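You operate a simulated robot arm through the tools that you are given. There is no shell and no other tool.

Carry out the task below with a simulated robot arm. There is one attempt and no reset: what you move stays moved.

TASK
Tip the sugar from the cup into the blue square jar, close it and label it.
Fine: all of it; cup back on the table. Set down upright: measuring cup.
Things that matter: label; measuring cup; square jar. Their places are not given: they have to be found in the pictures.

It is judged by the outcome, as a careful person would: the job done as asked, and still so three seconds after it is handed in. It fails if anything else is knocked over, pushed out of place, dropped, spilled or broken.

THE ROBOT
A 6-joint arm with a two-finger parallel gripper, fixed in place. Base frame: the origin is at the foot of the arm, x ahead of it, y to its left, z up; the work surface is at about z = 0. Lengths are in mm, angles in degrees, forces in N, time in s.
With the tool pointing down near the work surface it reaches from about 140 to 580 mm from the base axis. Its first joint turns from -66.0 to 66.0 degrees. Payload 2.1 kg.
The tool frame sits at the grasp point between the pads (the TCP): z along the fingers, y along the line on which they close. The tips reach 30 mm beyond it. Largest opening 94 mm; finger width 28, thickness 10; the body of the gripper, 50 by 96 mm, starts 55 mm behind the TCP.
Orientation is told as [roll, pitch, yaw] about the base's x, y, z axes, in that order, counted from this pose: with the fingers straight down and closing along the base's y, the tool's x points along the base's -x, its y along +y and its z along -z.

THE INTERFACE
- The arm moves only by the tool arm_command. Its argument "plan" is a list of rows, each a list of 7 numbers: the shift along the tool's x, y, z in units of 200 mm (1.0 is 200 mm), then the turn, a rotation vector about the tool's x, y, z in units of 90 degrees (1.0 is 90 degrees), then the opening, from 0 (shut) to 1 (fully open). In form: [[tx, ty, tz, wx, wy, wz, gripper], ...]. A call has 1 to 20 rows; each row is the pose to reach, as a shift and turn from the pose commanded when the call began, along the tool's axes at that moment. A call with a number of a shift or a turn outside -1 to 1 is refused whole. Rows are played at 5 a second. More than 50 mm and 8.6 degrees between two rows, or a gripper value outside its range, and nothing of the call is played. Where a pose cannot be reached the arm comes as near as it can. A force on the tool above 40 N (or 10 N above the force at the start of the call, whichever is more), or a blocked arm, ends the call early, and 0.2 s more pass. Each finger travels about 72 mm/s and halts on what it meets, pressing with about 35 N; the grip force reading is that of the motor and also rises with nothing between the fingers. The clock runs only during rows and for 0.2 s after the last one: add rows that repeat a pose to give the fingers time. The reply holds the time, the measured pose of the TCP, the force on the tool along the base axes, the opening and the grip force, in the units named above and with some noise, with the torque about the TCP (base axes, N m) and any sound that the robot's microphone picked up, and new pictures: "show" is both (left out), scene, wrist or none.
- Cameras (640 x 400 px; columns grow to the right, rows downward): "scene" is fixed at [58, -355.4, 519.5]; the picture's right is [0.80, -0.59, 0.00], its down [-0.24, -0.33, -0.91] and it looks along [0.54, 0.73, -0.41] (base axes); focal length 214 px, centre (320, 200). "wrist" rides on the gripper at [76, 14, -102] in the tool frame; the picture's right is [-0.18, 0.98, 0.00], its down [-0.75, -0.14, -0.64] and it looks along [-0.63, -0.12, 0.77] (tool axes); focal length 243 px, centre (320, 200).
- pixel_to_xyz(camera, pixels): for up to 12 pixels [column, row] of the newest picture of that camera ("zoom" is the newest enlarged one), the place [x, y, z] in the base frame of the surface seen there, good to about 3 mm, but the place of the scene camera against the robot may be out by one fixed shift of up to 25 mm in any direction. The clock stands still meanwhile.
- inspect(camera, box): a new picture of the part [left, top, right, bottom] of that camera's present view, enlarged. The clock stands still meanwhile.
- sign_off(): hands the job in; it is judged then, once.

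Open the gripper and draw the arm clear of the work before you hand the job in, unless the task says otherwise.

The tools are called after "Emit:" as a command line: name --pt "numbers of a row" for each row, then --argument value for the rest, lists and objects as JSON in quotes. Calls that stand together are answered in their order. arm_command: Moves the arm, as the interface text tells. Its arguments: {"type":"object","properties":{"plan":{"type":"array"},"show":{"type":"string","enum":["both","scene","wrist","none"]}},"required":["plan"]} The other tools are called the same way: pixel_to_xyz (camera, pixels) gives the place of the surface under pixels of a picture; inspect (camera, box) takes an enlarged picture of a part of a camera's view; sign_off () hands the job in.

At the start:

```text
time_s: 0.0
tool_pos: [273.2, -164.7, 447.9]
orientation: [0.0, 0.0, 0.0]
wrist_force: [0.7, -0.2, 0.5]
wrist_torque: [0.03, 0.0, 0.01]
gripper_width: 94.1
grip_force: 0.1
```

scene: 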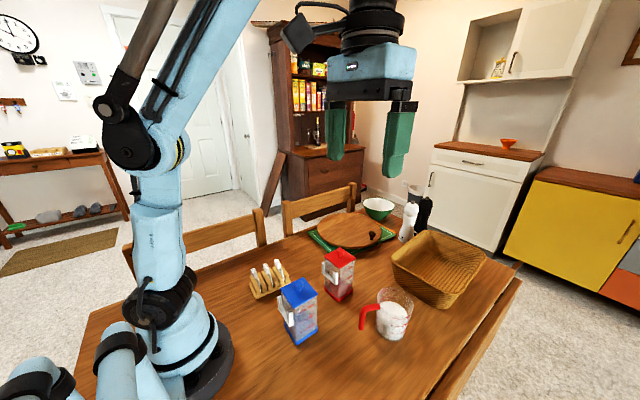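
wrist: 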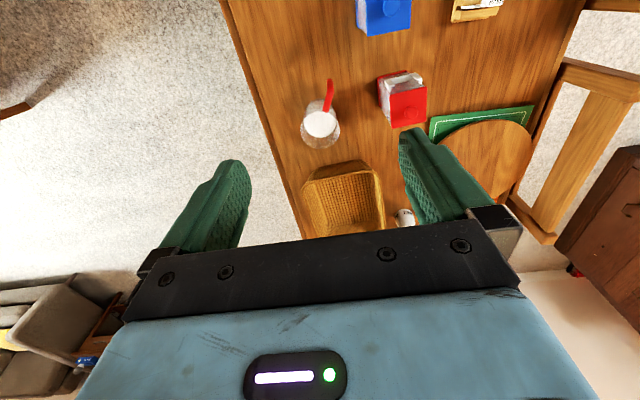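

The scene shows a blue-lidded square jar near (298,310), a red-lidded one near (339,275), and a cup with red handle and white sugar near (390,315). I'll enlarge these parts to see details.

Emit:
inspect --camera "scene" --box '[240, 230, 440, 355]'

Emit:
inspect --camera "wrist" --box '[280, 0, 520, 150]'

```text
3.20 times, centred on (340, 292) of scene
```

zoom: 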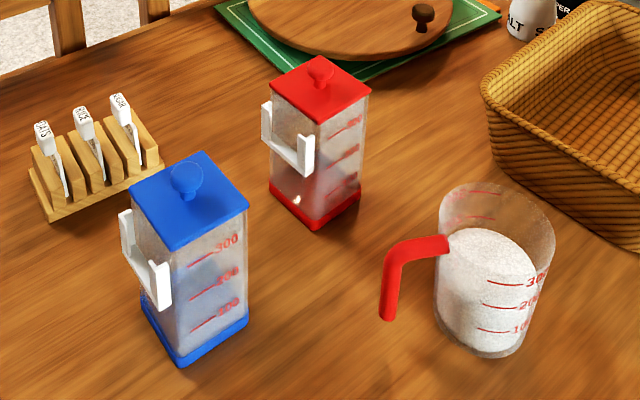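

```text
2.67 times, centred on (400, 75) of wrist
```

zoom: 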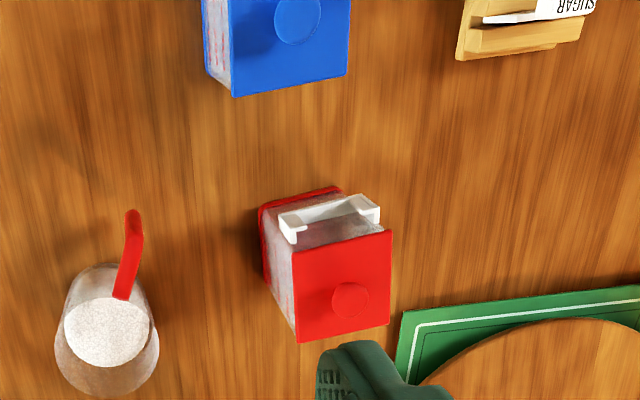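

The wooden rack at about (268,278) holds three labels, and the jars have white holders on one face. I'll zoom in on the labels and the jar to read them.

Emit:
inspect --camera "scene" --box '[240, 250, 300, 305]'

Emit:
inspect --camera "scene" --box '[270, 270, 330, 350]'

Emit:
inspect --camera "scene" --box '[350, 275, 430, 350]'

Emit:
pixel_to_xyz --camera "scene" --pixels '[[298, 285], [299, 293], [340, 254], [340, 262], [392, 312], [252, 268], [265, 265], [277, 260], [368, 310], [362, 325], [300, 345], [260, 300]]'

```text
7.27 times, centred on (270, 278) of scene
```

zoom: 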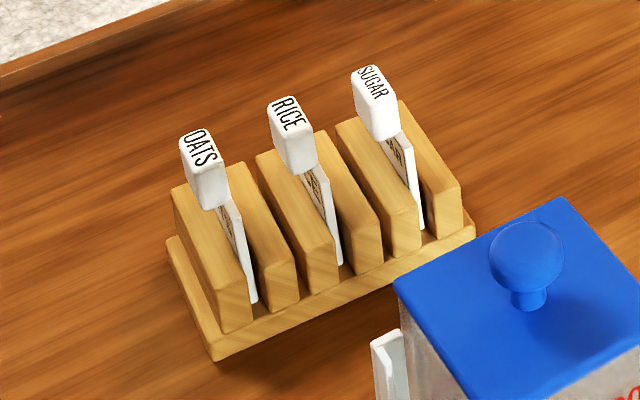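

```text
5.00 times, centred on (300, 310) of scene
```

zoom: 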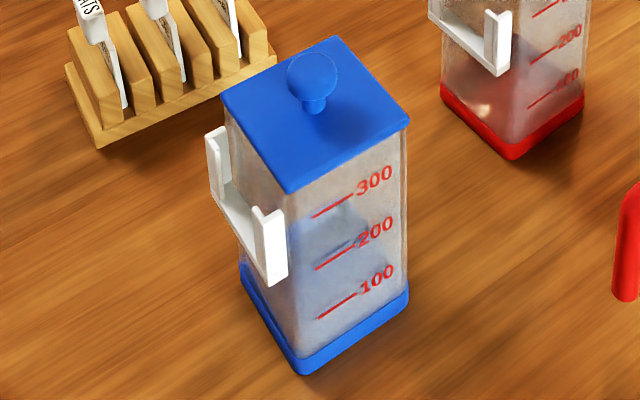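

```text
5.33 times, centred on (390, 312) of scene
```

zoom: 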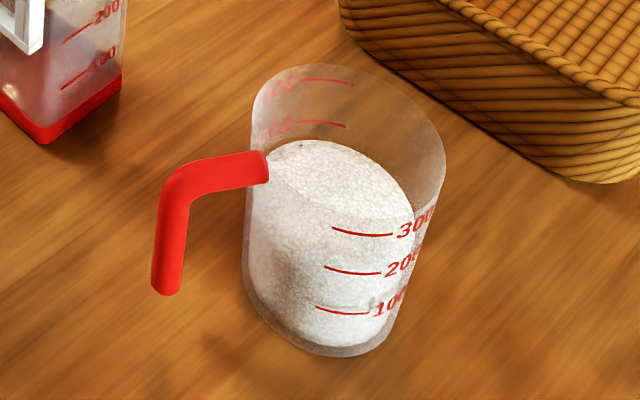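

```text
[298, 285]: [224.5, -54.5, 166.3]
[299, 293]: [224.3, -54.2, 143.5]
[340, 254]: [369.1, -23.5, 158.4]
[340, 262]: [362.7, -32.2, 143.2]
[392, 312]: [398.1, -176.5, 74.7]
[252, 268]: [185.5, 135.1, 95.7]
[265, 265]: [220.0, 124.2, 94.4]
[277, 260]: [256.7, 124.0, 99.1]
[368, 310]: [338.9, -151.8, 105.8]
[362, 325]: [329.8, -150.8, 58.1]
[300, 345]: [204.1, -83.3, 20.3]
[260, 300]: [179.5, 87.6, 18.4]
```

The SUGAR label is the third one in the rack (scene ~ (275,262)), and the blue jar is closed with a knobbed lid. I'll read places through the wrist camera to compare with the scene camera before moving.

Emit:
pixel_to_xyz --camera "wrist" --pixels '[[391, 8], [372, 30], [408, 28], [407, 115], [320, 122], [330, 84], [326, 105], [305, 128], [338, 130], [400, 75], [495, 4], [430, 130]]'

Emit:
inspect --camera "wrist" --box '[290, 70, 350, 155]'

```text
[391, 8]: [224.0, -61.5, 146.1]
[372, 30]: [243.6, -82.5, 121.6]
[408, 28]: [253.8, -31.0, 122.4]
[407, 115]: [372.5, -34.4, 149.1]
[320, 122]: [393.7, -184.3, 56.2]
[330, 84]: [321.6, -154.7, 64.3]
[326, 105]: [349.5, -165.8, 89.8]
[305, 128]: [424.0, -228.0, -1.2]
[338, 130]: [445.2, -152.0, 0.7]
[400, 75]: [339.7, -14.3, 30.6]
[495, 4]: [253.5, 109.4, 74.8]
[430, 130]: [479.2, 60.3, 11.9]
```

```text
4.71 times, centred on (320, 112) of wrist
```

zoom: 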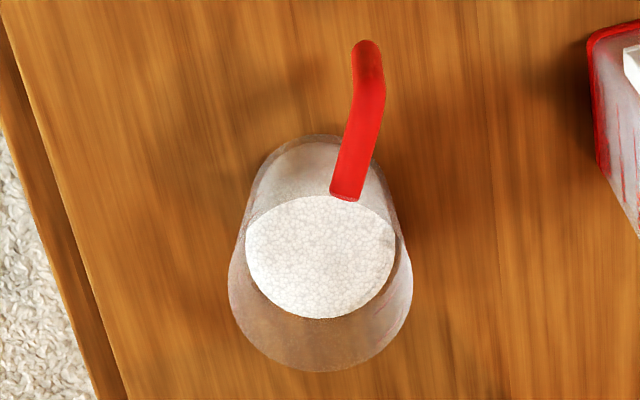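

The wrist camera sees only part of the blue jar at (390,15). I move the TCP up-left towards (200, 20, 430) to view the jar and the label rack together.

Emit:
arm_command --pt "0.06 0.154 0.015 0 0 0 1" --pt "0.12 0.308 0.03 0 0 0 1" --pt "0.18 0.462 0.045 0 0 0 1" --pt "0.24 0.615 0.06 0 0 0 1" --pt "0.3 0.769 0.075 0 0 0 1" --pt "0.366 0.923 0.09 0 0 0 1" --pt "0.366 0.923 0.09 0 0 0 1"

```text
time_s: 1.6
tool_pos: [198.9, 20.5, 428.4]
orientation: [-0.1, -0.1, 0.0]
wrist_force: [0.9, 0.3, 0.5]
wrist_torque: [-0.02, 0.04, 0.01]
gripper_width: 93.9
grip_force: 0.1
```

scene: 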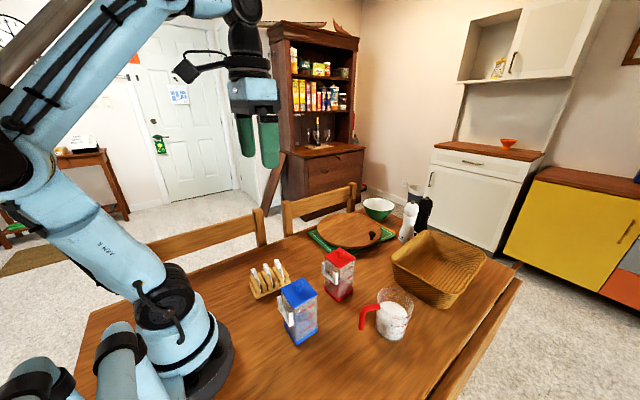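
wrist: 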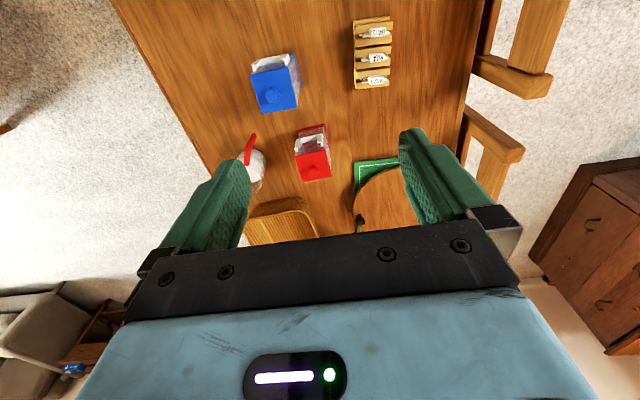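

The jar is now at wrist (275,85) and the rack at (374,55). I enlarge both for accurate pixel readings.

Emit:
inspect --camera "wrist" --box '[340, 10, 410, 95]'

Emit:
inspect --camera "wrist" --box '[235, 40, 315, 120]'

Emit:
inspect --camera "wrist" --box '[230, 30, 410, 200]'

```text
4.71 times, centred on (375, 52) of wrist
```

zoom: 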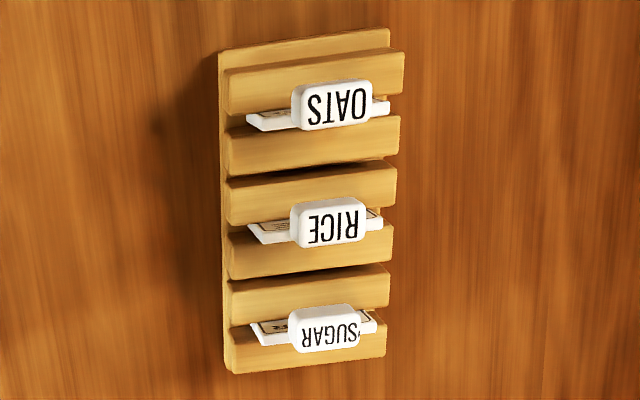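

```text
5.00 times, centred on (275, 80) of wrist
```

zoom: 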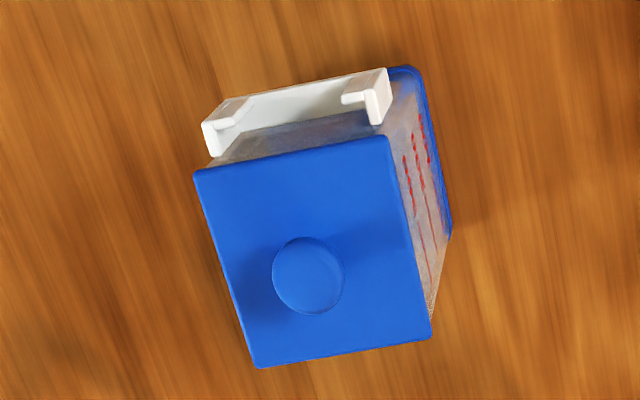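

```text
2.35 times, centred on (320, 115) of wrist
```

zoom: 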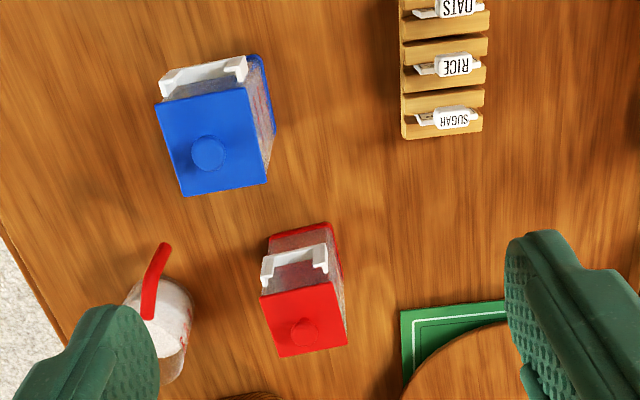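

I'll measure the label rack heights, the holder on the jar and the lid through this zoomed wrist view.

Emit:
pixel_to_xyz --camera "zoom" --pixels '[[208, 152], [188, 196], [266, 183], [162, 103], [246, 87], [166, 84], [240, 66], [200, 78], [453, 118], [470, 90], [425, 119], [450, 128]]'

Emit:
inspect --camera "wrist" --box '[350, 55, 400, 95]'

```text
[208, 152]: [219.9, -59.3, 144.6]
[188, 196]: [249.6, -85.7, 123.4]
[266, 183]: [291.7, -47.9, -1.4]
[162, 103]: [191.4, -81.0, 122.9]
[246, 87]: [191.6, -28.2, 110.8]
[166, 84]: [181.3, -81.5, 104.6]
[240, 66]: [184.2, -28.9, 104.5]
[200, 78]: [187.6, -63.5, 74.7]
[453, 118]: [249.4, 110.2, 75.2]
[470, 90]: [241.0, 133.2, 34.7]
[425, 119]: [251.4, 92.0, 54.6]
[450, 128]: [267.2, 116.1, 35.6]
```

```text
10.00 times, centred on (375, 75) of wrist
```

zoom: 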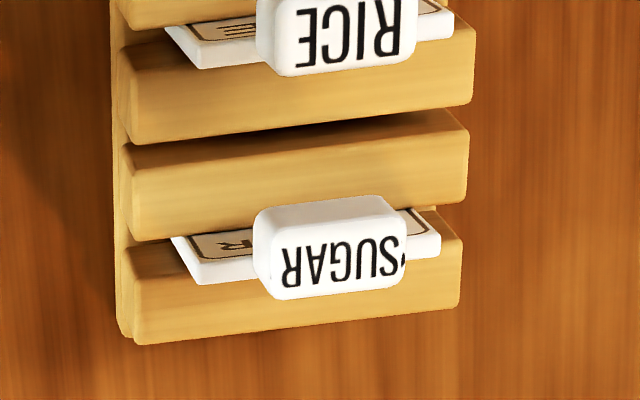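

The SUGAR label head is at about (249,110), top z≈75, with its plate facing −x, the same way as the jar's holder. Before touching anything I test in free air whether the arm can roll 90° sideways, as the pour will need that.

Emit:
arm_command --pt "0 0 0 -0.09 0 0 1" --pt "0 0 0 -0.18 0 0 1" --pt "0 0 0 -0.27 0 0 1" --pt "0 0 0 -0.36 0 0 1" --pt "0 0 0 -0.45 0 0 1" --pt "0 0 0 -0.54 0 0 1" --pt "0 0 0 -0.63 0 0 1" --pt "0 0 0 -0.72 0 0 1" --pt "0 0 0 -0.81 0 0 1" --pt "0 0 0 -0.9 0 0 1" --pt "0 0 0 -0.99 0 0 1" --pt "0 0 0 -0.99 0 0 1"

```text
time_s: 3.1
tool_pos: [205.0, 20.0, 428.9]
orientation: [48.6, -1.1, -0.7]
wrist_force: [6.1, 3.8, -5.9]
wrist_torque: [0.02, -0.01, -0.03]
gripper_width: 94.0
grip_force: 0.0
out of reach, approached as far as the arm can: row 7
stopped in row 7: the force on the tool passed its limit at 81 N (the readings are from after the stop); the commanded pose is now the measured one
```

scene: 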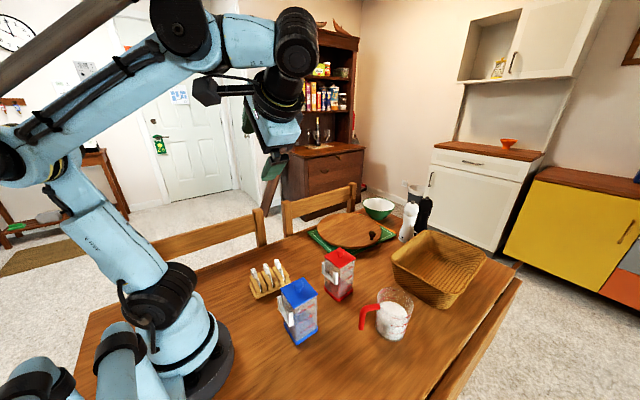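
wrist: 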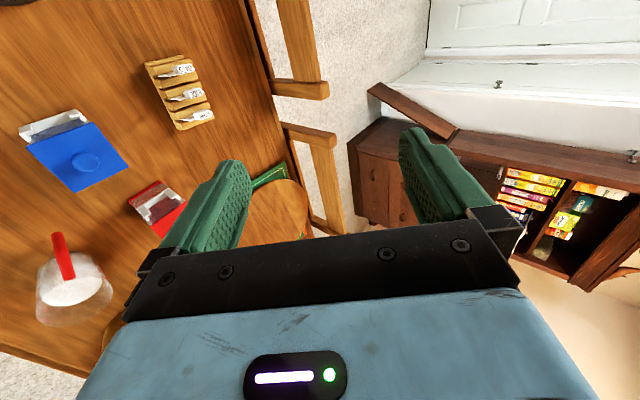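

The arm stopped at roll ≈ 49°, probably the first joint's limit on the −y side. I roll back to upright and then try the opposite roll direction.

Emit:
arm_command --pt "0 0 0 0.09 0 0 1" --pt "0 0 0 0.18 0 0 1" --pt "0 0 0 0.27 0 0 1" --pt "0 0 0 0.36 0 0 1" --pt "0 0 0 0.45 0 0 1" --pt "0 0 0 0.54 0 0 1" --pt "0 0 0 0.54 0 0 1" --show "none"

```text
time_s: 4.7
tool_pos: [205.6, 20.1, 428.0]
orientation: [0.0, -1.0, -0.6]
wrist_force: [-0.2, -0.3, -0.4]
wrist_torque: [0.04, 0.04, -0.02]
gripper_width: 93.9
grip_force: 0.1
```

Upright again at (205.6, 20.1, 428). I move to (290,−90,330) and roll the other way (towards roll −90°) to test reach.

Emit:
arm_command --pt "-0.1 -0.13 0.1 0 0 0 1" --pt "-0.21 -0.27 0.2 0 0 0 1" --pt "-0.32 -0.41 0.3 0 0 0 1" --pt "-0.42 -0.55 0.4 0 0 0 1" --pt "-0.42 -0.55 0.4 0.09 0 0 1" --pt "-0.42 -0.55 0.4 0.18 0 0 1" --pt "-0.42 -0.55 0.4 0.27 0 0 1" --pt "-0.42 -0.55 0.4 0.36 0 0 1" --pt "-0.42 -0.55 0.4 0.45 0 0 1" --pt "-0.42 -0.55 0.4 0.54 0 0 1" --pt "-0.42 -0.55 0.4 0.63 0 0 1" --pt "-0.42 -0.55 0.4 0.72 0 0 1" --pt "-0.42 -0.55 0.4 0.81 0 0 1" --pt "-0.42 -0.55 0.4 0.9 0 0 1" --pt "-0.42 -0.55 0.4 0.99 0 0 1"

```text
time_s: 7.9
tool_pos: [288.3, -89.3, 349.8]
orientation: [-89.1, -1.0, -0.6]
wrist_force: [-0.2, 0.3, 0.3]
wrist_torque: [0.02, 0.01, -0.01]
gripper_width: 93.9
grip_force: 0.1
```

scene: 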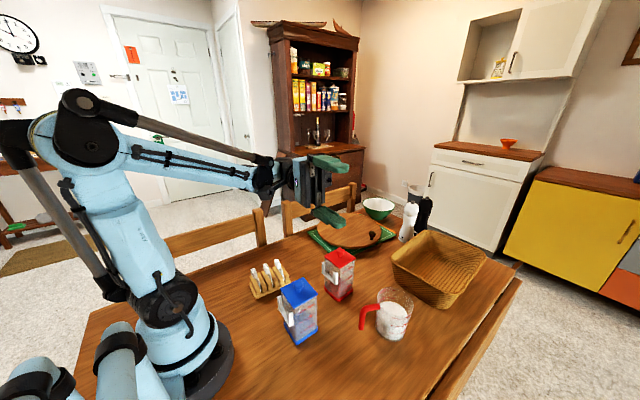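
wrist: 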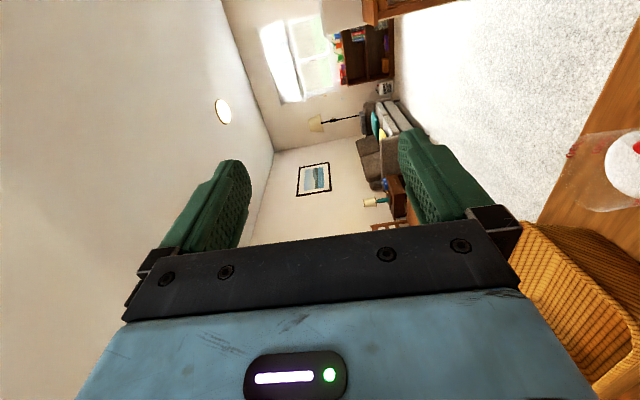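

Roll −89° at (288,−89,350) works well with the arm on the left. Now I roll back upright and test how far the tool can be yawed (towards +160°), needed to bring the cup's handle to the far side for the pour.

Emit:
arm_command --pt "0 0 0 -0.09 0 0 1" --pt "0 0 0 -0.18 0 0 1" --pt "0 0 0 -0.27 0 0 1" --pt "0 0 0 -0.36 0 0 1" --pt "0 0 0 -0.45 0 0 1" --pt "0 0 0 -0.54 0 0 1" --pt "0 0 0 -0.63 0 0 1" --pt "0 0 0 -0.72 0 0 1" --pt "0 0 0 -0.81 0 0 1" --pt "0 0 0 -0.9 0 0 1" --pt "0 0 0 -0.99 0 0 1" --show "none"

Emit:
arm_command --pt "0 0 0 0 0 -0.09 1" --pt "0 0 0 0 0 -0.18 1" --pt "0 0 0 0 0 -0.27 1" --pt "0 0 0 0 0 -0.36 1" --pt "0 0 0 0 0 -0.45 1" --pt "0 0 0 0 0 -0.54 1" --pt "0 0 0 0 0 -0.63 1" --pt "0 0 0 0 0 -0.72 1" --pt "0 0 0 0 0 -0.81 1" --pt "0 0 0 0 0 -0.9 1" --pt "0 0 0 0 0 -0.99 1" --show "none"

Emit:
arm_command --pt "0 0 0 0 0 -0.09 1" --pt "0 0 0 0 0 -0.18 1" --pt "0 0 0 0 0 -0.27 1" --pt "0 0 0 0 0 -0.36 1" --pt "0 0 0 0 0 -0.45 1" --pt "0 0 0 0 0 -0.54 1" --pt "0 0 0 0 0 -0.63 1" --pt "0 0 0 0 0 -0.72 1" --pt "0 0 0 0 0 -0.8 1"

```text
time_s: 10.3
tool_pos: [288.3, -90.3, 350.3]
orientation: [0.1, -1.1, -0.6]
wrist_force: [0.4, 0.3, -0.4]
wrist_torque: [-0.01, 0.02, 0.02]
gripper_width: 94.0
grip_force: 0.0
```

```text
time_s: 12.7
tool_pos: [288.2, -90.6, 349.9]
orientation: [-1.0, 0.0, 88.8]
wrist_force: [0.5, -0.1, 0.4]
wrist_torque: [0.0, 0.0, 0.01]
gripper_width: 94.3
grip_force: 0.1
```

```text
time_s: 14.7
tool_pos: [295.4, -63.7, 349.7]
orientation: [-0.2, 1.0, 160.2]
wrist_force: [-0.2, 0.6, 0.9]
wrist_torque: [-0.02, -0.03, -0.01]
gripper_width: 93.7
grip_force: 0.0
out of reach, approached as far as the arm can: row 9
```

scene: 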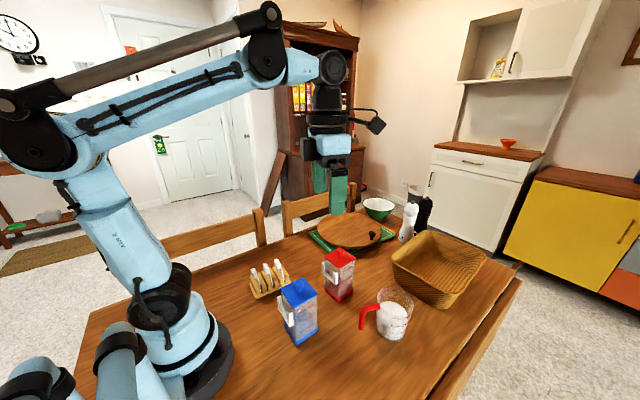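
wrist: 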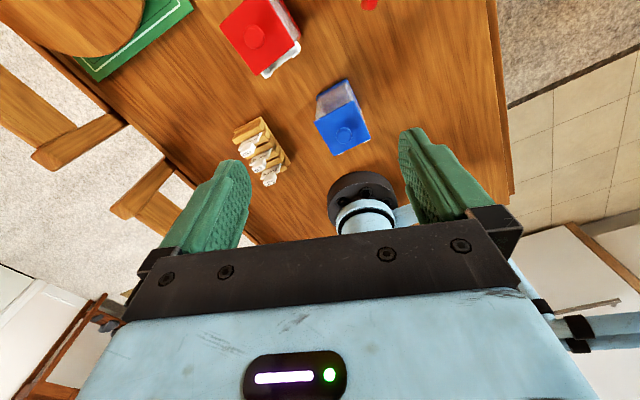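

The yaw works to about 160° at this spot (joint-6 limit just reached). I'd rather grasp the handle at yaw ≈ −21° and pour at yaw ≈ −150°, so I rotate back and test that end in the air.

Emit:
arm_command --pt "0 0 0 0 0 0.09 1" --pt "0 0 0 0 0 0.18 1" --pt "0 0 0 0 0 0.27 1" --pt "0 0 0 0 0 0.36 1" --pt "0 0 0 0 0 0.45 1" --pt "0 0 0 0 0 0.54 1" --pt "0 0 0 0 0 0.63 1" --pt "0 0 0 0 0 0.72 1" --pt "0 0 0 0 0 0.81 1" --pt "0 0 0 0 0 0.9 1" --pt "0 0 0 0 0 0.99 1" --show "none"

Emit:
arm_command --pt "0 0 0 0 0 0.09 1" --pt "0 0 0 0 0 0.18 1" --pt "0 0 0 0 0 0.27 1" --pt "0 0 0 0 0 0.36 1" --pt "0 0 0 0 0 0.45 1" --pt "0 0 0 0 0 0.54 1" --pt "0 0 0 0 0 0.63 1" --pt "0 0 0 0 0 0.72 1" --pt "0 0 0 0 0 0.81 1" --pt "0 0 0 0 0 0.9 1" --pt "0 0 0 0 0 0.99 1" --show "none"

Emit:
arm_command --pt "0 0 0 0 0 0.09 1" --pt "0 0 0 0 0 0.18 1" --pt "0 0 0 0 0 0.27 1" --pt "0 0 0 0 0 0.36 1" --pt "0 0 0 0 0 0.45 1" --pt "0 0 0 0 0 0.54 1" --pt "0 0 0 0 0 0.63 1" --pt "0 0 0 0 0 0.72 1" --pt "0 0 0 0 0 0.81 1" --pt "0 0 0 0 0 0.9 1" --pt "0 0 0 0 0 0.99 1" --show "none"

Emit:
arm_command --pt "0 0 0 0 0 0.09 1" --pt "0 0 0 0 0 0.18 1" --pt "0 0 0 0 0 0.27 1" --pt "0 0 0 0 0 0.36 1" --pt "0 0 0 0 0 0.45 1"

```text
time_s: 17.1
tool_pos: [296.1, -64.8, 348.5]
orientation: [-1.0, -0.4, 71.2]
wrist_force: [0.2, 0.5, 0.0]
wrist_torque: [0.01, -0.02, 0.0]
gripper_width: 93.6
grip_force: 0.2
```

```text
time_s: 19.5
tool_pos: [294.5, -62.9, 349.8]
orientation: [0.3, -1.0, -17.9]
wrist_force: [-0.7, -0.1, -0.1]
wrist_torque: [0.05, 0.0, 0.01]
gripper_width: 94.1
grip_force: 0.0
```

```text
time_s: 21.9
tool_pos: [294.5, -64.7, 349.4]
orientation: [0.9, 0.4, -107.0]
wrist_force: [0.6, 0.5, 0.6]
wrist_torque: [0.0, 0.05, -0.01]
gripper_width: 93.9
grip_force: 0.0
```

```text
time_s: 23.1
tool_pos: [294.4, -64.0, 350.3]
orientation: [0.6, 0.9, -147.5]
wrist_force: [0.5, -0.5, -0.1]
wrist_torque: [0.02, 0.01, 0.02]
gripper_width: 93.7
grip_force: 0.0
```

scene: 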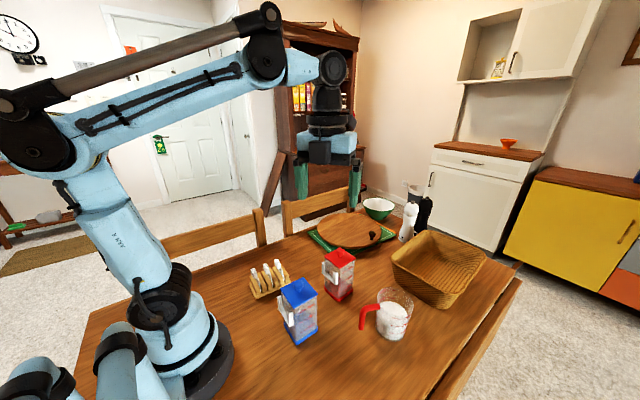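
wrist: 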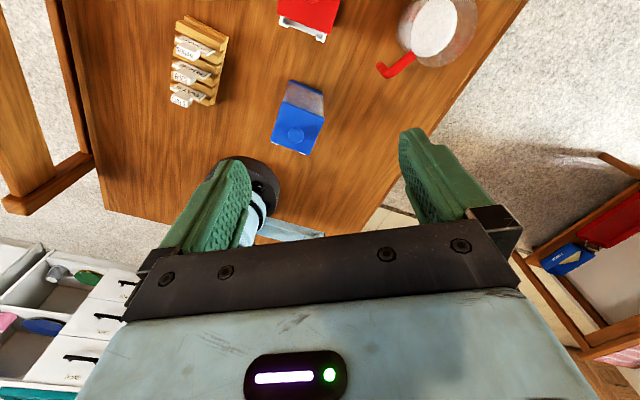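

Yaw −147.5° is fine. Now I test the pouring tilt about the tool's x (negative sense) at this yaw, still high in the air.

Emit:
arm_command --pt "0 0 0 -0.09 0 0 1" --pt "0 0 0 -0.18 0 0 1" --pt "0 0 0 -0.27 0 0 1" --pt "0 0 0 -0.36 0 0 1" --pt "0 0 0 -0.45 0 0 1" --pt "0 0 0 -0.54 0 0 1" --pt "0 0 0 -0.63 0 0 1" --pt "0 0 0 -0.72 0 0 1" --pt "0 0 0 -0.81 0 0 1" --pt "0 0 0 -0.9 0 0 1" --pt "0 0 0 -0.99 0 0 1"

```text
time_s: 25.5
tool_pos: [297.5, -67.8, 349.7]
orientation: [89.0, -7.4, -147.2]
wrist_force: [-0.1, 0.3, 0.1]
wrist_torque: [-0.05, 0.03, -0.01]
gripper_width: 94.3
grip_force: 0.0
out of reach, approached as far as the arm can: row 7, 8, 9, 10, 11
```

scene: 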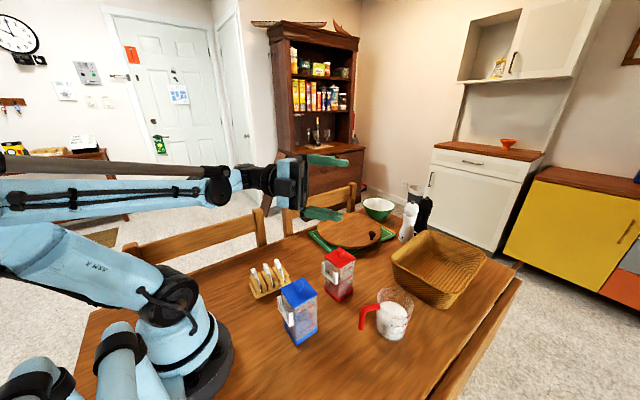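
wrist: 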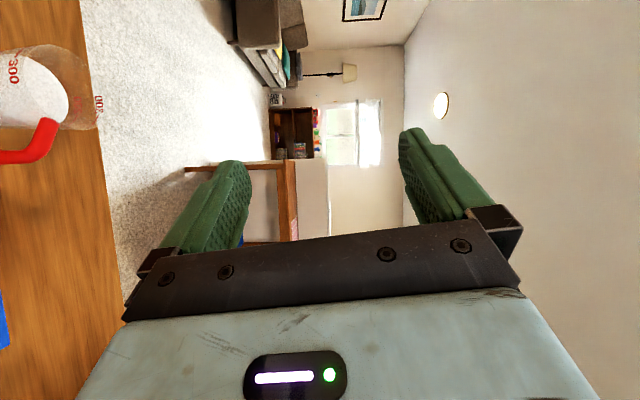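

At 89° tilt it is only ~7° off through the joint-6 limit, so a yaw of about −135° should clear that. I shift to the likely pour place (300,−30,250) with 12.5° less yaw.

Emit:
arm_command --pt "0.04 -0.17 -0.043 0 0.046 0 1" --pt "0.08 -0.34 -0.086 0 0.093 0 1" --pt "0.115 -0.5 -0.128 0 0.139 0 1" --pt "0.115 -0.5 -0.128 0 0.139 0 1" --show "none"

Emit:
arm_command --pt "0 0 0 -0.09 0 0 1" --pt "0 0 0 -0.18 0 0 1" --pt "0 0 0 -0.27 0 0 1" --pt "0 0 0 -0.35 0 0 1" --pt "0 0 0 -0.35 0 0 1"

```text
time_s: 26.5
tool_pos: [291.6, -38.7, 248.1]
orientation: [87.3, -7.0, -134.4]
wrist_force: [0.7, 0.1, -0.4]
wrist_torque: [-0.04, -0.03, -0.02]
gripper_width: 93.9
grip_force: 0.0
```

```text
time_s: 27.7
tool_pos: [246.7, 17.0, 308.8]
orientation: [118.7, -7.2, -134.6]
wrist_force: [-0.3, -0.8, 0.0]
wrist_torque: [0.04, 0.02, 0.02]
gripper_width: 94.1
grip_force: 0.1
out of reach, approached as far as the arm can: row 1, 2, 3, 4, 5
```

scene: 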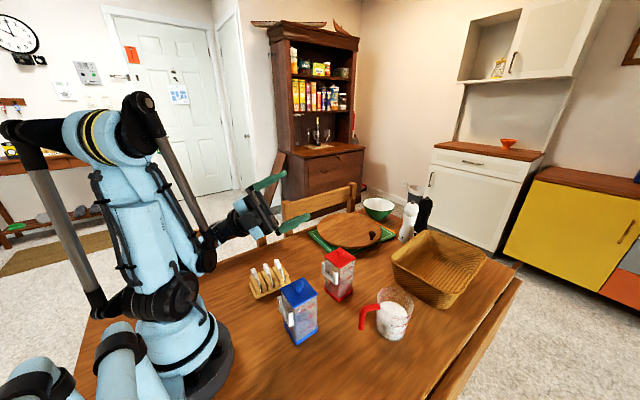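
wrist: 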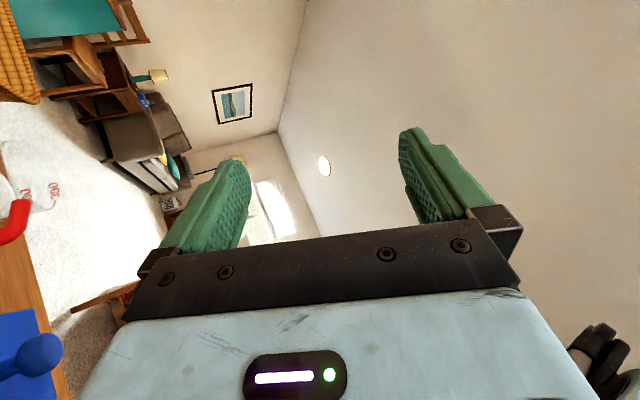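

The 119° tilt with a top-down grip is out of reach here (TCP went to (247,17,309)). A better way: pinch the handle with the tool leaning towards the cup and pour away from the handle, so the tool swings from +30° to −90°. I untilt now.

Emit:
arm_command --pt "0 0 0 0.09 0 0 1" --pt "0 0 0 0.18 0 0 1" --pt "0 0 0 0.27 0 0 1" --pt "0 0 0 0.36 0 0 1" --pt "0 0 0 0.45 0 0 1" --pt "0 0 0 0.54 0 0 1" --pt "0 0 0 0.63 0 0 1" --pt "0 0 0 0.72 0 0 1" --pt "0 0 0 0.81 0 0 1" --pt "0 0 0 0.9 0 0 1" --pt "0 0 0 0.99 0 0 1" --show "none"

Emit:
arm_command --pt "0 0 0 0.09 0 0 1" --pt "0 0 0 0.18 0 0 1" --pt "0 0 0 0.27 0 0 1" --pt "0 0 0 0.33 0 0 1" --pt "0 0 0 0.33 0 0 1" --show "none"

```text
time_s: 30.1
tool_pos: [247.4, 18.4, 309.3]
orientation: [29.4, -6.9, -134.4]
wrist_force: [-0.1, 1.6, 0.2]
wrist_torque: [0.01, 0.01, 0.03]
gripper_width: 94.1
grip_force: 0.1
out of reach, approached as far as the arm can: row 4, 5, 6, 7, 8
```

```text
time_s: 31.3
tool_pos: [247.8, 17.3, 308.6]
orientation: [-0.2, -6.8, -134.4]
wrist_force: [0.7, -0.4, -0.3]
wrist_torque: [-0.04, -0.02, -0.02]
gripper_width: 94.0
grip_force: 0.2
```

The commanded pose is now (248,17,309). I straighten the pitch and turn back towards yaw 0, then view the blue jar from above.

Emit:
arm_command --pt "0 0 0 0 0.075 0 1" --show "none"

Emit:
arm_command --pt "0 0 0 0 0 -0.09 1" --pt "0 0 0 0 0 -0.18 1" --pt "0 0 0 0 0 -0.27 1" --pt "0 0 0 0 0 -0.36 1" --pt "0 0 0 0 0 -0.45 1" --pt "0 0 0 0 0 -0.54 1" --pt "0 0 0 0 0 -0.63 1" --pt "0 0 0 0 0 -0.72 1" --pt "0 0 0 0 0 -0.81 1" --pt "0 0 0 0 0 -0.9 1" --pt "0 0 0 0 0 -0.99 1" --show "none"

Emit:
arm_command --pt "0 0 0 0 0 -0.09 1" --pt "0 0 0 0 0 -0.18 1" --pt "0 0 0 0 0 -0.27 1" --pt "0 0 0 0 0 -0.36 1" --pt "0 0 0 0 0 -0.45 1" --pt "0 0 0 0 0 -0.503 1" --show "none"

```text
time_s: 31.7
tool_pos: [247.8, 18.7, 308.6]
orientation: [-0.1, -0.2, -134.5]
wrist_force: [0.7, -0.1, -0.4]
wrist_torque: [0.0, 0.01, 0.02]
gripper_width: 94.1
grip_force: 0.2
```

```text
time_s: 34.1
tool_pos: [248.6, 17.9, 309.3]
orientation: [-0.3, 0.1, -45.2]
wrist_force: [-0.3, 0.2, -0.2]
wrist_torque: [0.05, -0.03, -0.03]
gripper_width: 94.1
grip_force: 0.0
```

```text
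time_s: 35.5
tool_pos: [248.6, 18.8, 309.0]
orientation: [-0.1, 0.3, 0.0]
wrist_force: [0.3, -1.0, 0.5]
wrist_torque: [-0.02, -0.02, 0.0]
gripper_width: 94.0
grip_force: 0.1
```

Upright at yaw 0. I now test the planned pour motion in the air: yaw +90° at (222,−18,300), then swing the tool about its y axis by +90°.

Emit:
arm_command --pt "0.033 -0.046 0.01 0 0 -0.09 1" --pt "0.066 -0.092 0.02 0 0 -0.18 1" --pt "0.1 -0.138 0.03 0 0 -0.27 1" --pt "0.133 -0.185 0.045 0 0 -0.36 1" --pt "0.133 -0.185 0.045 0 0 -0.45 1" --pt "0.133 -0.185 0.045 0 0 -0.54 1" --pt "0.133 -0.185 0.045 0 0 -0.63 1" --pt "0.133 -0.185 0.045 0 0 -0.72 1" --pt "0.133 -0.185 0.045 0 0 -0.81 1" --pt "0.133 -0.185 0.045 0 0 -0.9 1" --pt "0.133 -0.185 0.045 0 0 -0.99 1" --show "none"

Emit:
arm_command --pt "0 0 0 0 0.09 0 1" --pt "0 0 0 0 0.18 0 1" --pt "0 0 0 0 0.27 0 1" --pt "0 0 0 0 0.36 0 1" --pt "0 0 0 0 0.45 0 1" --pt "0 0 0 0 0.54 0 1" --pt "0 0 0 0 0.63 0 1" --pt "0 0 0 0 0.72 0 1" --pt "0 0 0 0 0.81 0 1" --pt "0 0 0 0 0.9 0 1" --pt "0 0 0 0 0.99 0 1" --show "none"

Emit:
arm_command --pt "0 0 0 0 0.09 0 1" --pt "0 0 0 0 0.18 0 1"

```text
time_s: 37.9
tool_pos: [221.0, -18.6, 301.2]
orientation: [0.2, 0.2, 89.2]
wrist_force: [0.8, 0.9, -0.5]
wrist_torque: [-0.01, -0.05, 0.04]
gripper_width: 93.9
grip_force: 0.0
```

```text
time_s: 40.3
tool_pos: [251.1, -80.3, 303.0]
orientation: [18.9, 89.3, 108.1]
wrist_force: [0.3, -0.4, 0.4]
wrist_torque: [0.0, 0.01, -0.02]
gripper_width: 93.8
grip_force: 0.1
out of reach, approached as far as the arm can: row 7, 8, 9, 10, 11
```

```text
time_s: 40.9
tool_pos: [252.6, -80.7, 301.0]
orientation: [179.0, 74.4, -91.9]
wrist_force: [-0.8, -0.1, -0.8]
wrist_torque: [0.02, 0.0, 0.01]
gripper_width: 93.9
grip_force: 0.2
```

scene: 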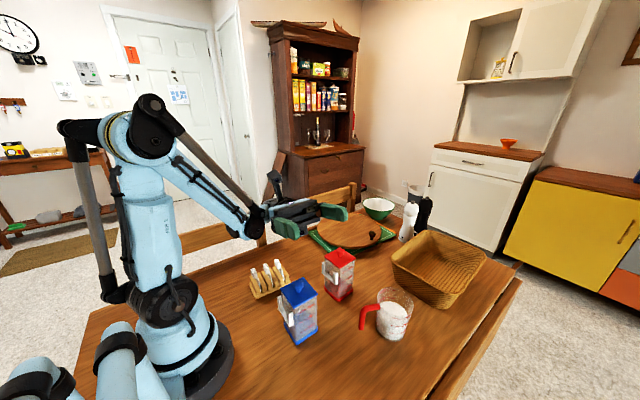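
wrist: 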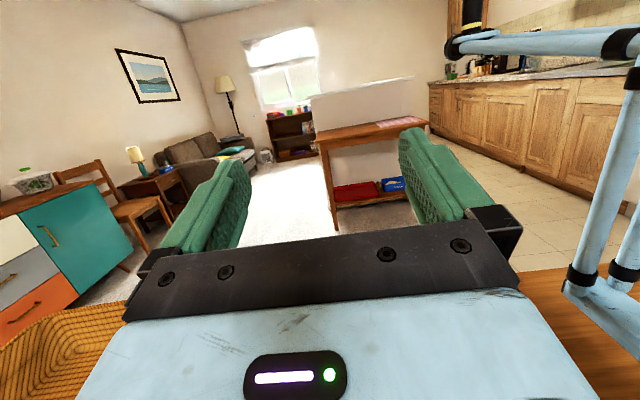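

With the tool horizontal at yaw 90° the reachable spot was (252,−80); (222,−18) was not reached. I now test a final swing of only 70° past vertical (grasp lean 45° gives 115° cup tilt) at (222,−18,250).

Emit:
arm_command --pt "0 0 0 0 -0.09 0 1" --pt "0 0 0 0 -0.18 0 1" --pt "-0.04 0.04 -0.1 0 -0.27 0 1" --pt "-0.08 0.08 -0.19 0 -0.35 0 1" --pt "-0.12 0.12 -0.28 0 -0.39 0 1" --pt "-0.165 0.153 -0.369 0 -0.39 0 1" --pt "-0.165 0.153 -0.369 0 -0.39 0 1" --show "scene"

```text
time_s: 42.5
tool_pos: [248.9, -62.5, 249.6]
orientation: [0.5, 70.2, 89.7]
wrist_force: [0.7, 0.0, -0.3]
wrist_torque: [0.0, -0.03, 0.04]
gripper_width: 93.7
grip_force: 0.0
out of reach, approached as far as the arm can: row 3, 4, 5, 6, 7
```

scene: 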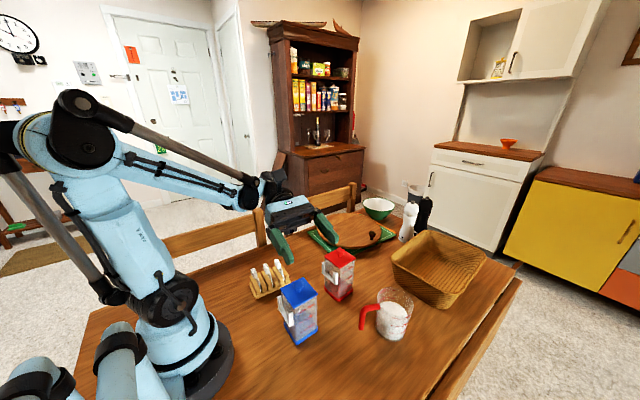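

Only (249,−62,250) is reachable with that swing, so the wrist bend is limited on the left side. I go back to upright at yaw 0 and probe how far the tool can be pitched, to understand the wrist limit before choosing the pour.

Emit:
arm_command --pt "0 0 0 0 -0.09 0 1" --pt "0 0 0 0 -0.18 0 1" --pt "0 0 0 0 -0.27 0 1" --pt "0 0 0 0 -0.36 0 1" --pt "0 0 0 0 -0.45 0 1" --pt "0 0 0 0 -0.54 0 1" --pt "0 0 0 0 -0.63 0 1" --pt "0 0 0 0 -0.72 0 1" --pt "0 0 0 0 -0.78 0 1" --show "none"

Emit:
arm_command --pt "0 0 -0.1 0 0 0.09 1" --pt "0 0 -0.2 0 0 0.18 1" --pt "0 0 -0.3 0 0 0.27 1" --pt "0 0 -0.4 0 0 0.36 1" --pt "0 0 -0.5 0 0 0.45 1" --pt "0 0 -0.5 0 0 0.54 1" --pt "0 0 -0.5 0 0 0.63 1" --pt "0 0 -0.5 0 0 0.72 1" --pt "0 0 -0.5 0 0 0.81 1" --pt "0 0 -0.5 0 0 0.9 1" --pt "0 0 -0.5 0 0 0.997 1" --show "none"

Emit:
arm_command --pt "-0.2 0.15 0 0 0 0 1" --pt "-0.4 0.3 0 0 0 0 1" --pt "-0.4 0.3 0 0 0.09 0 1" --pt "-0.4 0.3 0 0 0.18 0 1" --pt "-0.4 0.3 0 0 0.27 0 1" --pt "-0.4 0.3 0 0 0.36 0 1" --pt "-0.4 0.3 0 0 0.45 0 1" --pt "-0.4 0.3 0 0 0.54 0 1" --pt "-0.4 0.3 0 0 0.63 0 1" --pt "-0.4 0.3 0 0 0.72 0 1" --pt "-0.4 0.3 0 0 0.81 0 1" --pt "-0.4 0.3 0 0 0.9 0 1" --show "scene"

```text
time_s: 44.5
tool_pos: [248.2, -61.4, 250.1]
orientation: [0.3, 0.0, 89.1]
wrist_force: [0.1, -0.3, -0.4]
wrist_torque: [-0.04, 0.02, 0.02]
gripper_width: 94.1
grip_force: 0.1
```

```text
refused: row 11 steps farther than a row can; nothing moved
```

```text
time_s: 47.1
tool_pos: [249.9, -77.2, 251.3]
orientation: [1.6, 81.2, 90.6]
wrist_force: [-0.3, 0.8, -0.4]
wrist_torque: [0.02, 0.02, -0.01]
gripper_width: 94.2
grip_force: 0.0
out of reach, approached as far as the arm can: row 8, 9, 10, 11, 12
```

scene: 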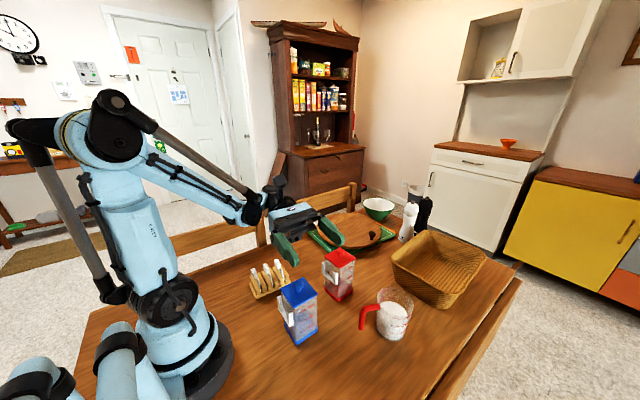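

I must not chain dependent moves. I bring the tool back to vertical now (β≈81° → 0), then test a pour direction turned 30° further (yaw 120°).

Emit:
arm_command --pt "0 0 0 0 -0.09 0 1" --pt "0 0 0 0 -0.18 0 1" --pt "0 0 0 0 -0.27 0 1" --pt "0 0 0 0 -0.36 0 1" --pt "0 0 0 0 -0.45 0 1" --pt "0 0 0 0 -0.54 0 1" --pt "0 0 0 0 -0.63 0 1" --pt "0 0 0 0 -0.72 0 1" --pt "0 0 0 0 -0.81 0 1" --pt "0 0 0 0 -0.9 0 1" --show "none"

```text
time_s: 49.3
tool_pos: [253.1, -79.1, 249.6]
orientation: [0.2, -0.1, 89.1]
wrist_force: [-0.1, -0.3, -0.4]
wrist_torque: [0.02, -0.02, -0.02]
gripper_width: 93.9
grip_force: 0.1
```

At (253,−79,250), yaw 89°. I turn to yaw 120° and move to (207,−32,250), tool still vertical (tips at 220, above the jar).

Emit:
arm_command --pt "-0.06 0.06 0 0 0 -0.086 1" --pt "-0.12 0.12 0 0 0 -0.172 1" --pt "-0.18 0.18 0 0 0 -0.258 1" --pt "-0.235 0.23 0 0 0 -0.344 1" --pt "-0.235 0.23 0 0 0 -0.344 1" --show "none"

```text
time_s: 50.5
tool_pos: [206.6, -31.1, 249.7]
orientation: [0.2, -0.1, 120.0]
wrist_force: [0.0, 0.3, -0.5]
wrist_torque: [-0.01, -0.03, 0.01]
gripper_width: 94.1
grip_force: 0.0
```

Now the tilt test at this yaw: swing about tool y up to 72°.

Emit:
arm_command --pt "0 0 0 0 0.09 0 1" --pt "0 0 0 0 0.18 0 1" --pt "0 0 0 0 0.27 0 1" --pt "0 0 0 0 0.36 0 1" --pt "0 0 0 0 0.45 0 1" --pt "0 0 0 0 0.54 0 1" --pt "0 0 0 0 0.63 0 1" --pt "0 0 0 0 0.72 0 1" --pt "0 0 0 0 0.8 0 1" --show "scene"

```text
time_s: 52.5
tool_pos: [207.2, -32.5, 249.1]
orientation: [0.6, 72.0, 120.4]
wrist_force: [0.1, 0.3, 0.3]
wrist_torque: [-0.03, -0.03, -0.01]
gripper_width: 93.8
grip_force: 0.1
```

scene: 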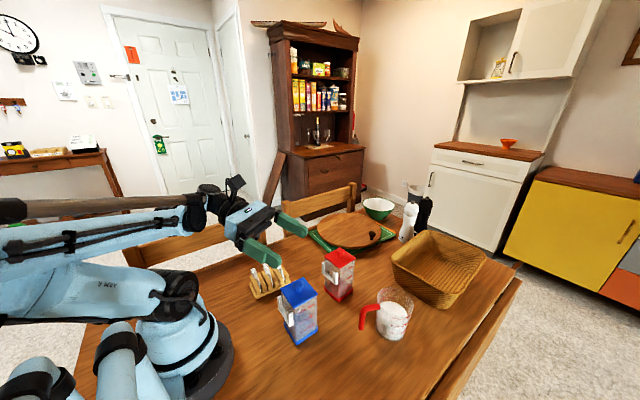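

Yaw 120° with a 72° swing is fully reached at (207,−32,249), so the jar can stay put. I check how much further it can swing (85–90°).

Emit:
arm_command --pt "0 0 0 0 0.09 0 1" --pt "0 0 0 0 0.16 0 1" --pt "0 0 0 0 0.22 0 1" --pt "0 0 0 0 0.22 0 1" --show "none"

```text
time_s: 53.5
tool_pos: [207.9, -32.6, 250.6]
orientation: [172.5, 88.1, -67.5]
wrist_force: [0.4, 0.0, -0.7]
wrist_torque: [0.0, 0.02, 0.01]
gripper_width: 94.0
grip_force: 0.1
```

Even ~92° is reached there. Good: pour plan settled (yaw 120°, lean ≈35°). Now I return the tool to vertical.

Emit:
arm_command --pt "0 0 0 0 -0.09 0 1" --pt "0 0 0 0 -0.18 0 1" --pt "0 0 0 0 -0.27 0 1" --pt "0 0 0 0 -0.36 0 1" --pt "0 0 0 0 -0.45 0 1" --pt "0 0 0 0 -0.54 0 1" --pt "0 0 0 0 -0.63 0 1" --pt "0 0 0 0 -0.72 0 1" --pt "0 0 0 0 -0.81 0 1" --pt "0 0 0 0 -0.9 0 1" --pt "0 0 0 0 -0.99 0 1" --show "none"

```text
time_s: 55.9
tool_pos: [207.6, -31.9, 250.1]
orientation: [0.2, 2.5, 120.0]
wrist_force: [0.2, 0.1, 0.7]
wrist_torque: [0.0, -0.01, -0.03]
gripper_width: 94.1
grip_force: 0.0
```

Small residual tilt of 2.5°; I correct it first.

Emit:
arm_command --pt "0 0 0 0 -0.028 0 1" --pt "0 0 0 0 -0.028 0 1" --show "none"

```text
time_s: 56.5
tool_pos: [206.9, -32.2, 250.5]
orientation: [0.2, 0.1, 120.0]
wrist_force: [-0.5, 0.4, 0.6]
wrist_torque: [0.03, 0.0, 0.0]
gripper_width: 94.2
grip_force: 0.0
```

Upright at yaw 120°. I turn back by 89° while rising 60 mm.

Emit:
arm_command --pt "0 0 -0.06 0 0 0.09 1" --pt "0 0 -0.12 0 0 0.18 1" --pt "0 0 -0.18 0 0 0.27 1" --pt "0 0 -0.24 0 0 0.36 1" --pt "0 0 -0.3 0 0 0.45 1" --pt "0 0 -0.3 0 0 0.54 1" --pt "0 0 -0.3 0 0 0.63 1" --pt "0 0 -0.3 0 0 0.72 1" --pt "0 0 -0.3 0 0 0.81 1" --pt "0 0 -0.3 0 0 0.9 1" --pt "0 0 -0.3 0 0 0.99 1" --show "none"

```text
time_s: 58.9
tool_pos: [207.0, -32.3, 309.5]
orientation: [-0.2, 0.2, 30.7]
wrist_force: [0.3, -0.2, 0.7]
wrist_torque: [-0.02, -0.02, 0.0]
gripper_width: 93.9
grip_force: 0.0
```

Next, turn to yaw 0 and take position above the jar for close measuring.

Emit:
arm_command --pt "-0.011 -0.062 0 0 0 0.085 1" --pt "-0.022 -0.124 0.02 0 0 0.17 1" --pt "-0.034 -0.186 0.03 0 0 0.255 1" --pt "-0.045 -0.2475 0.05 0 0 0.341 1" --pt "-0.045 -0.2475 0.05 0 0 0.341 1"

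```text
time_s: 60.1
tool_pos: [241.0, -68.6, 299.7]
orientation: [-0.1, 0.2, 0.1]
wrist_force: [-0.2, 0.5, 0.7]
wrist_torque: [0.01, 0.0, -0.02]
gripper_width: 94.0
grip_force: 0.1
```

scene: 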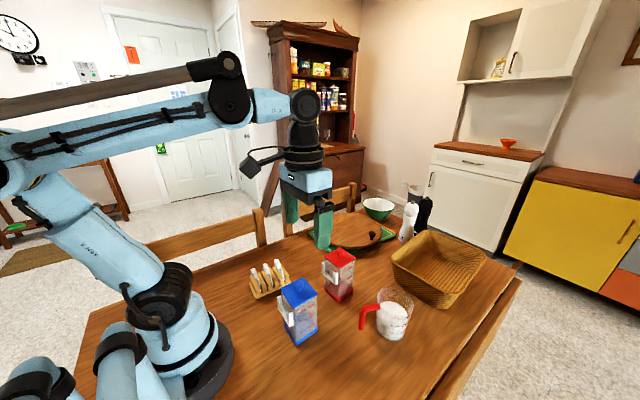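
wrist: 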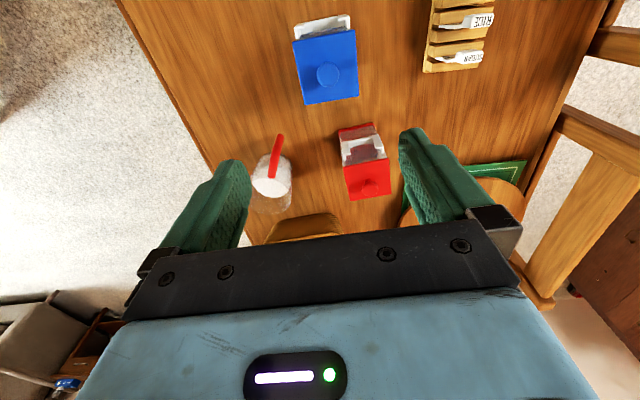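

Blue lid clear at wrist (325,65). I enlarge it and measure its corners and the knob.

Emit:
inspect --camera "wrist" --box '[280, 5, 370, 115]'

Emit:
pixel_to_xyz --camera "wrist" --pixels '[[328, 75], [328, 69], [328, 81], [294, 43], [353, 33], [357, 95], [305, 102], [298, 30], [350, 17], [325, 26], [310, 60], [345, 85]]'

```text
3.64 times, centred on (325, 60) of wrist
```

zoom: 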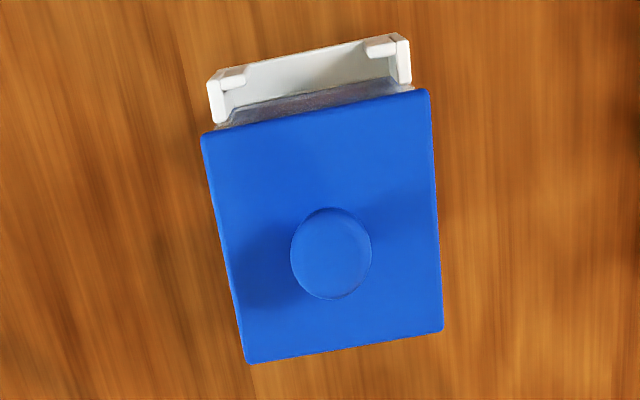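

```text
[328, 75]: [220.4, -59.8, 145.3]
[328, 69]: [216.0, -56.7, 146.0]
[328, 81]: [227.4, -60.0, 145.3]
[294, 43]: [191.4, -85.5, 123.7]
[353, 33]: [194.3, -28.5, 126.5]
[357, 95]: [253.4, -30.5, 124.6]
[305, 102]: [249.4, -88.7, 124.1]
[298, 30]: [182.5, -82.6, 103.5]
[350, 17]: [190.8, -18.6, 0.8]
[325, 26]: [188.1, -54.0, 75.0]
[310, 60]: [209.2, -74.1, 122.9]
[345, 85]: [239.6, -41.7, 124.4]
```

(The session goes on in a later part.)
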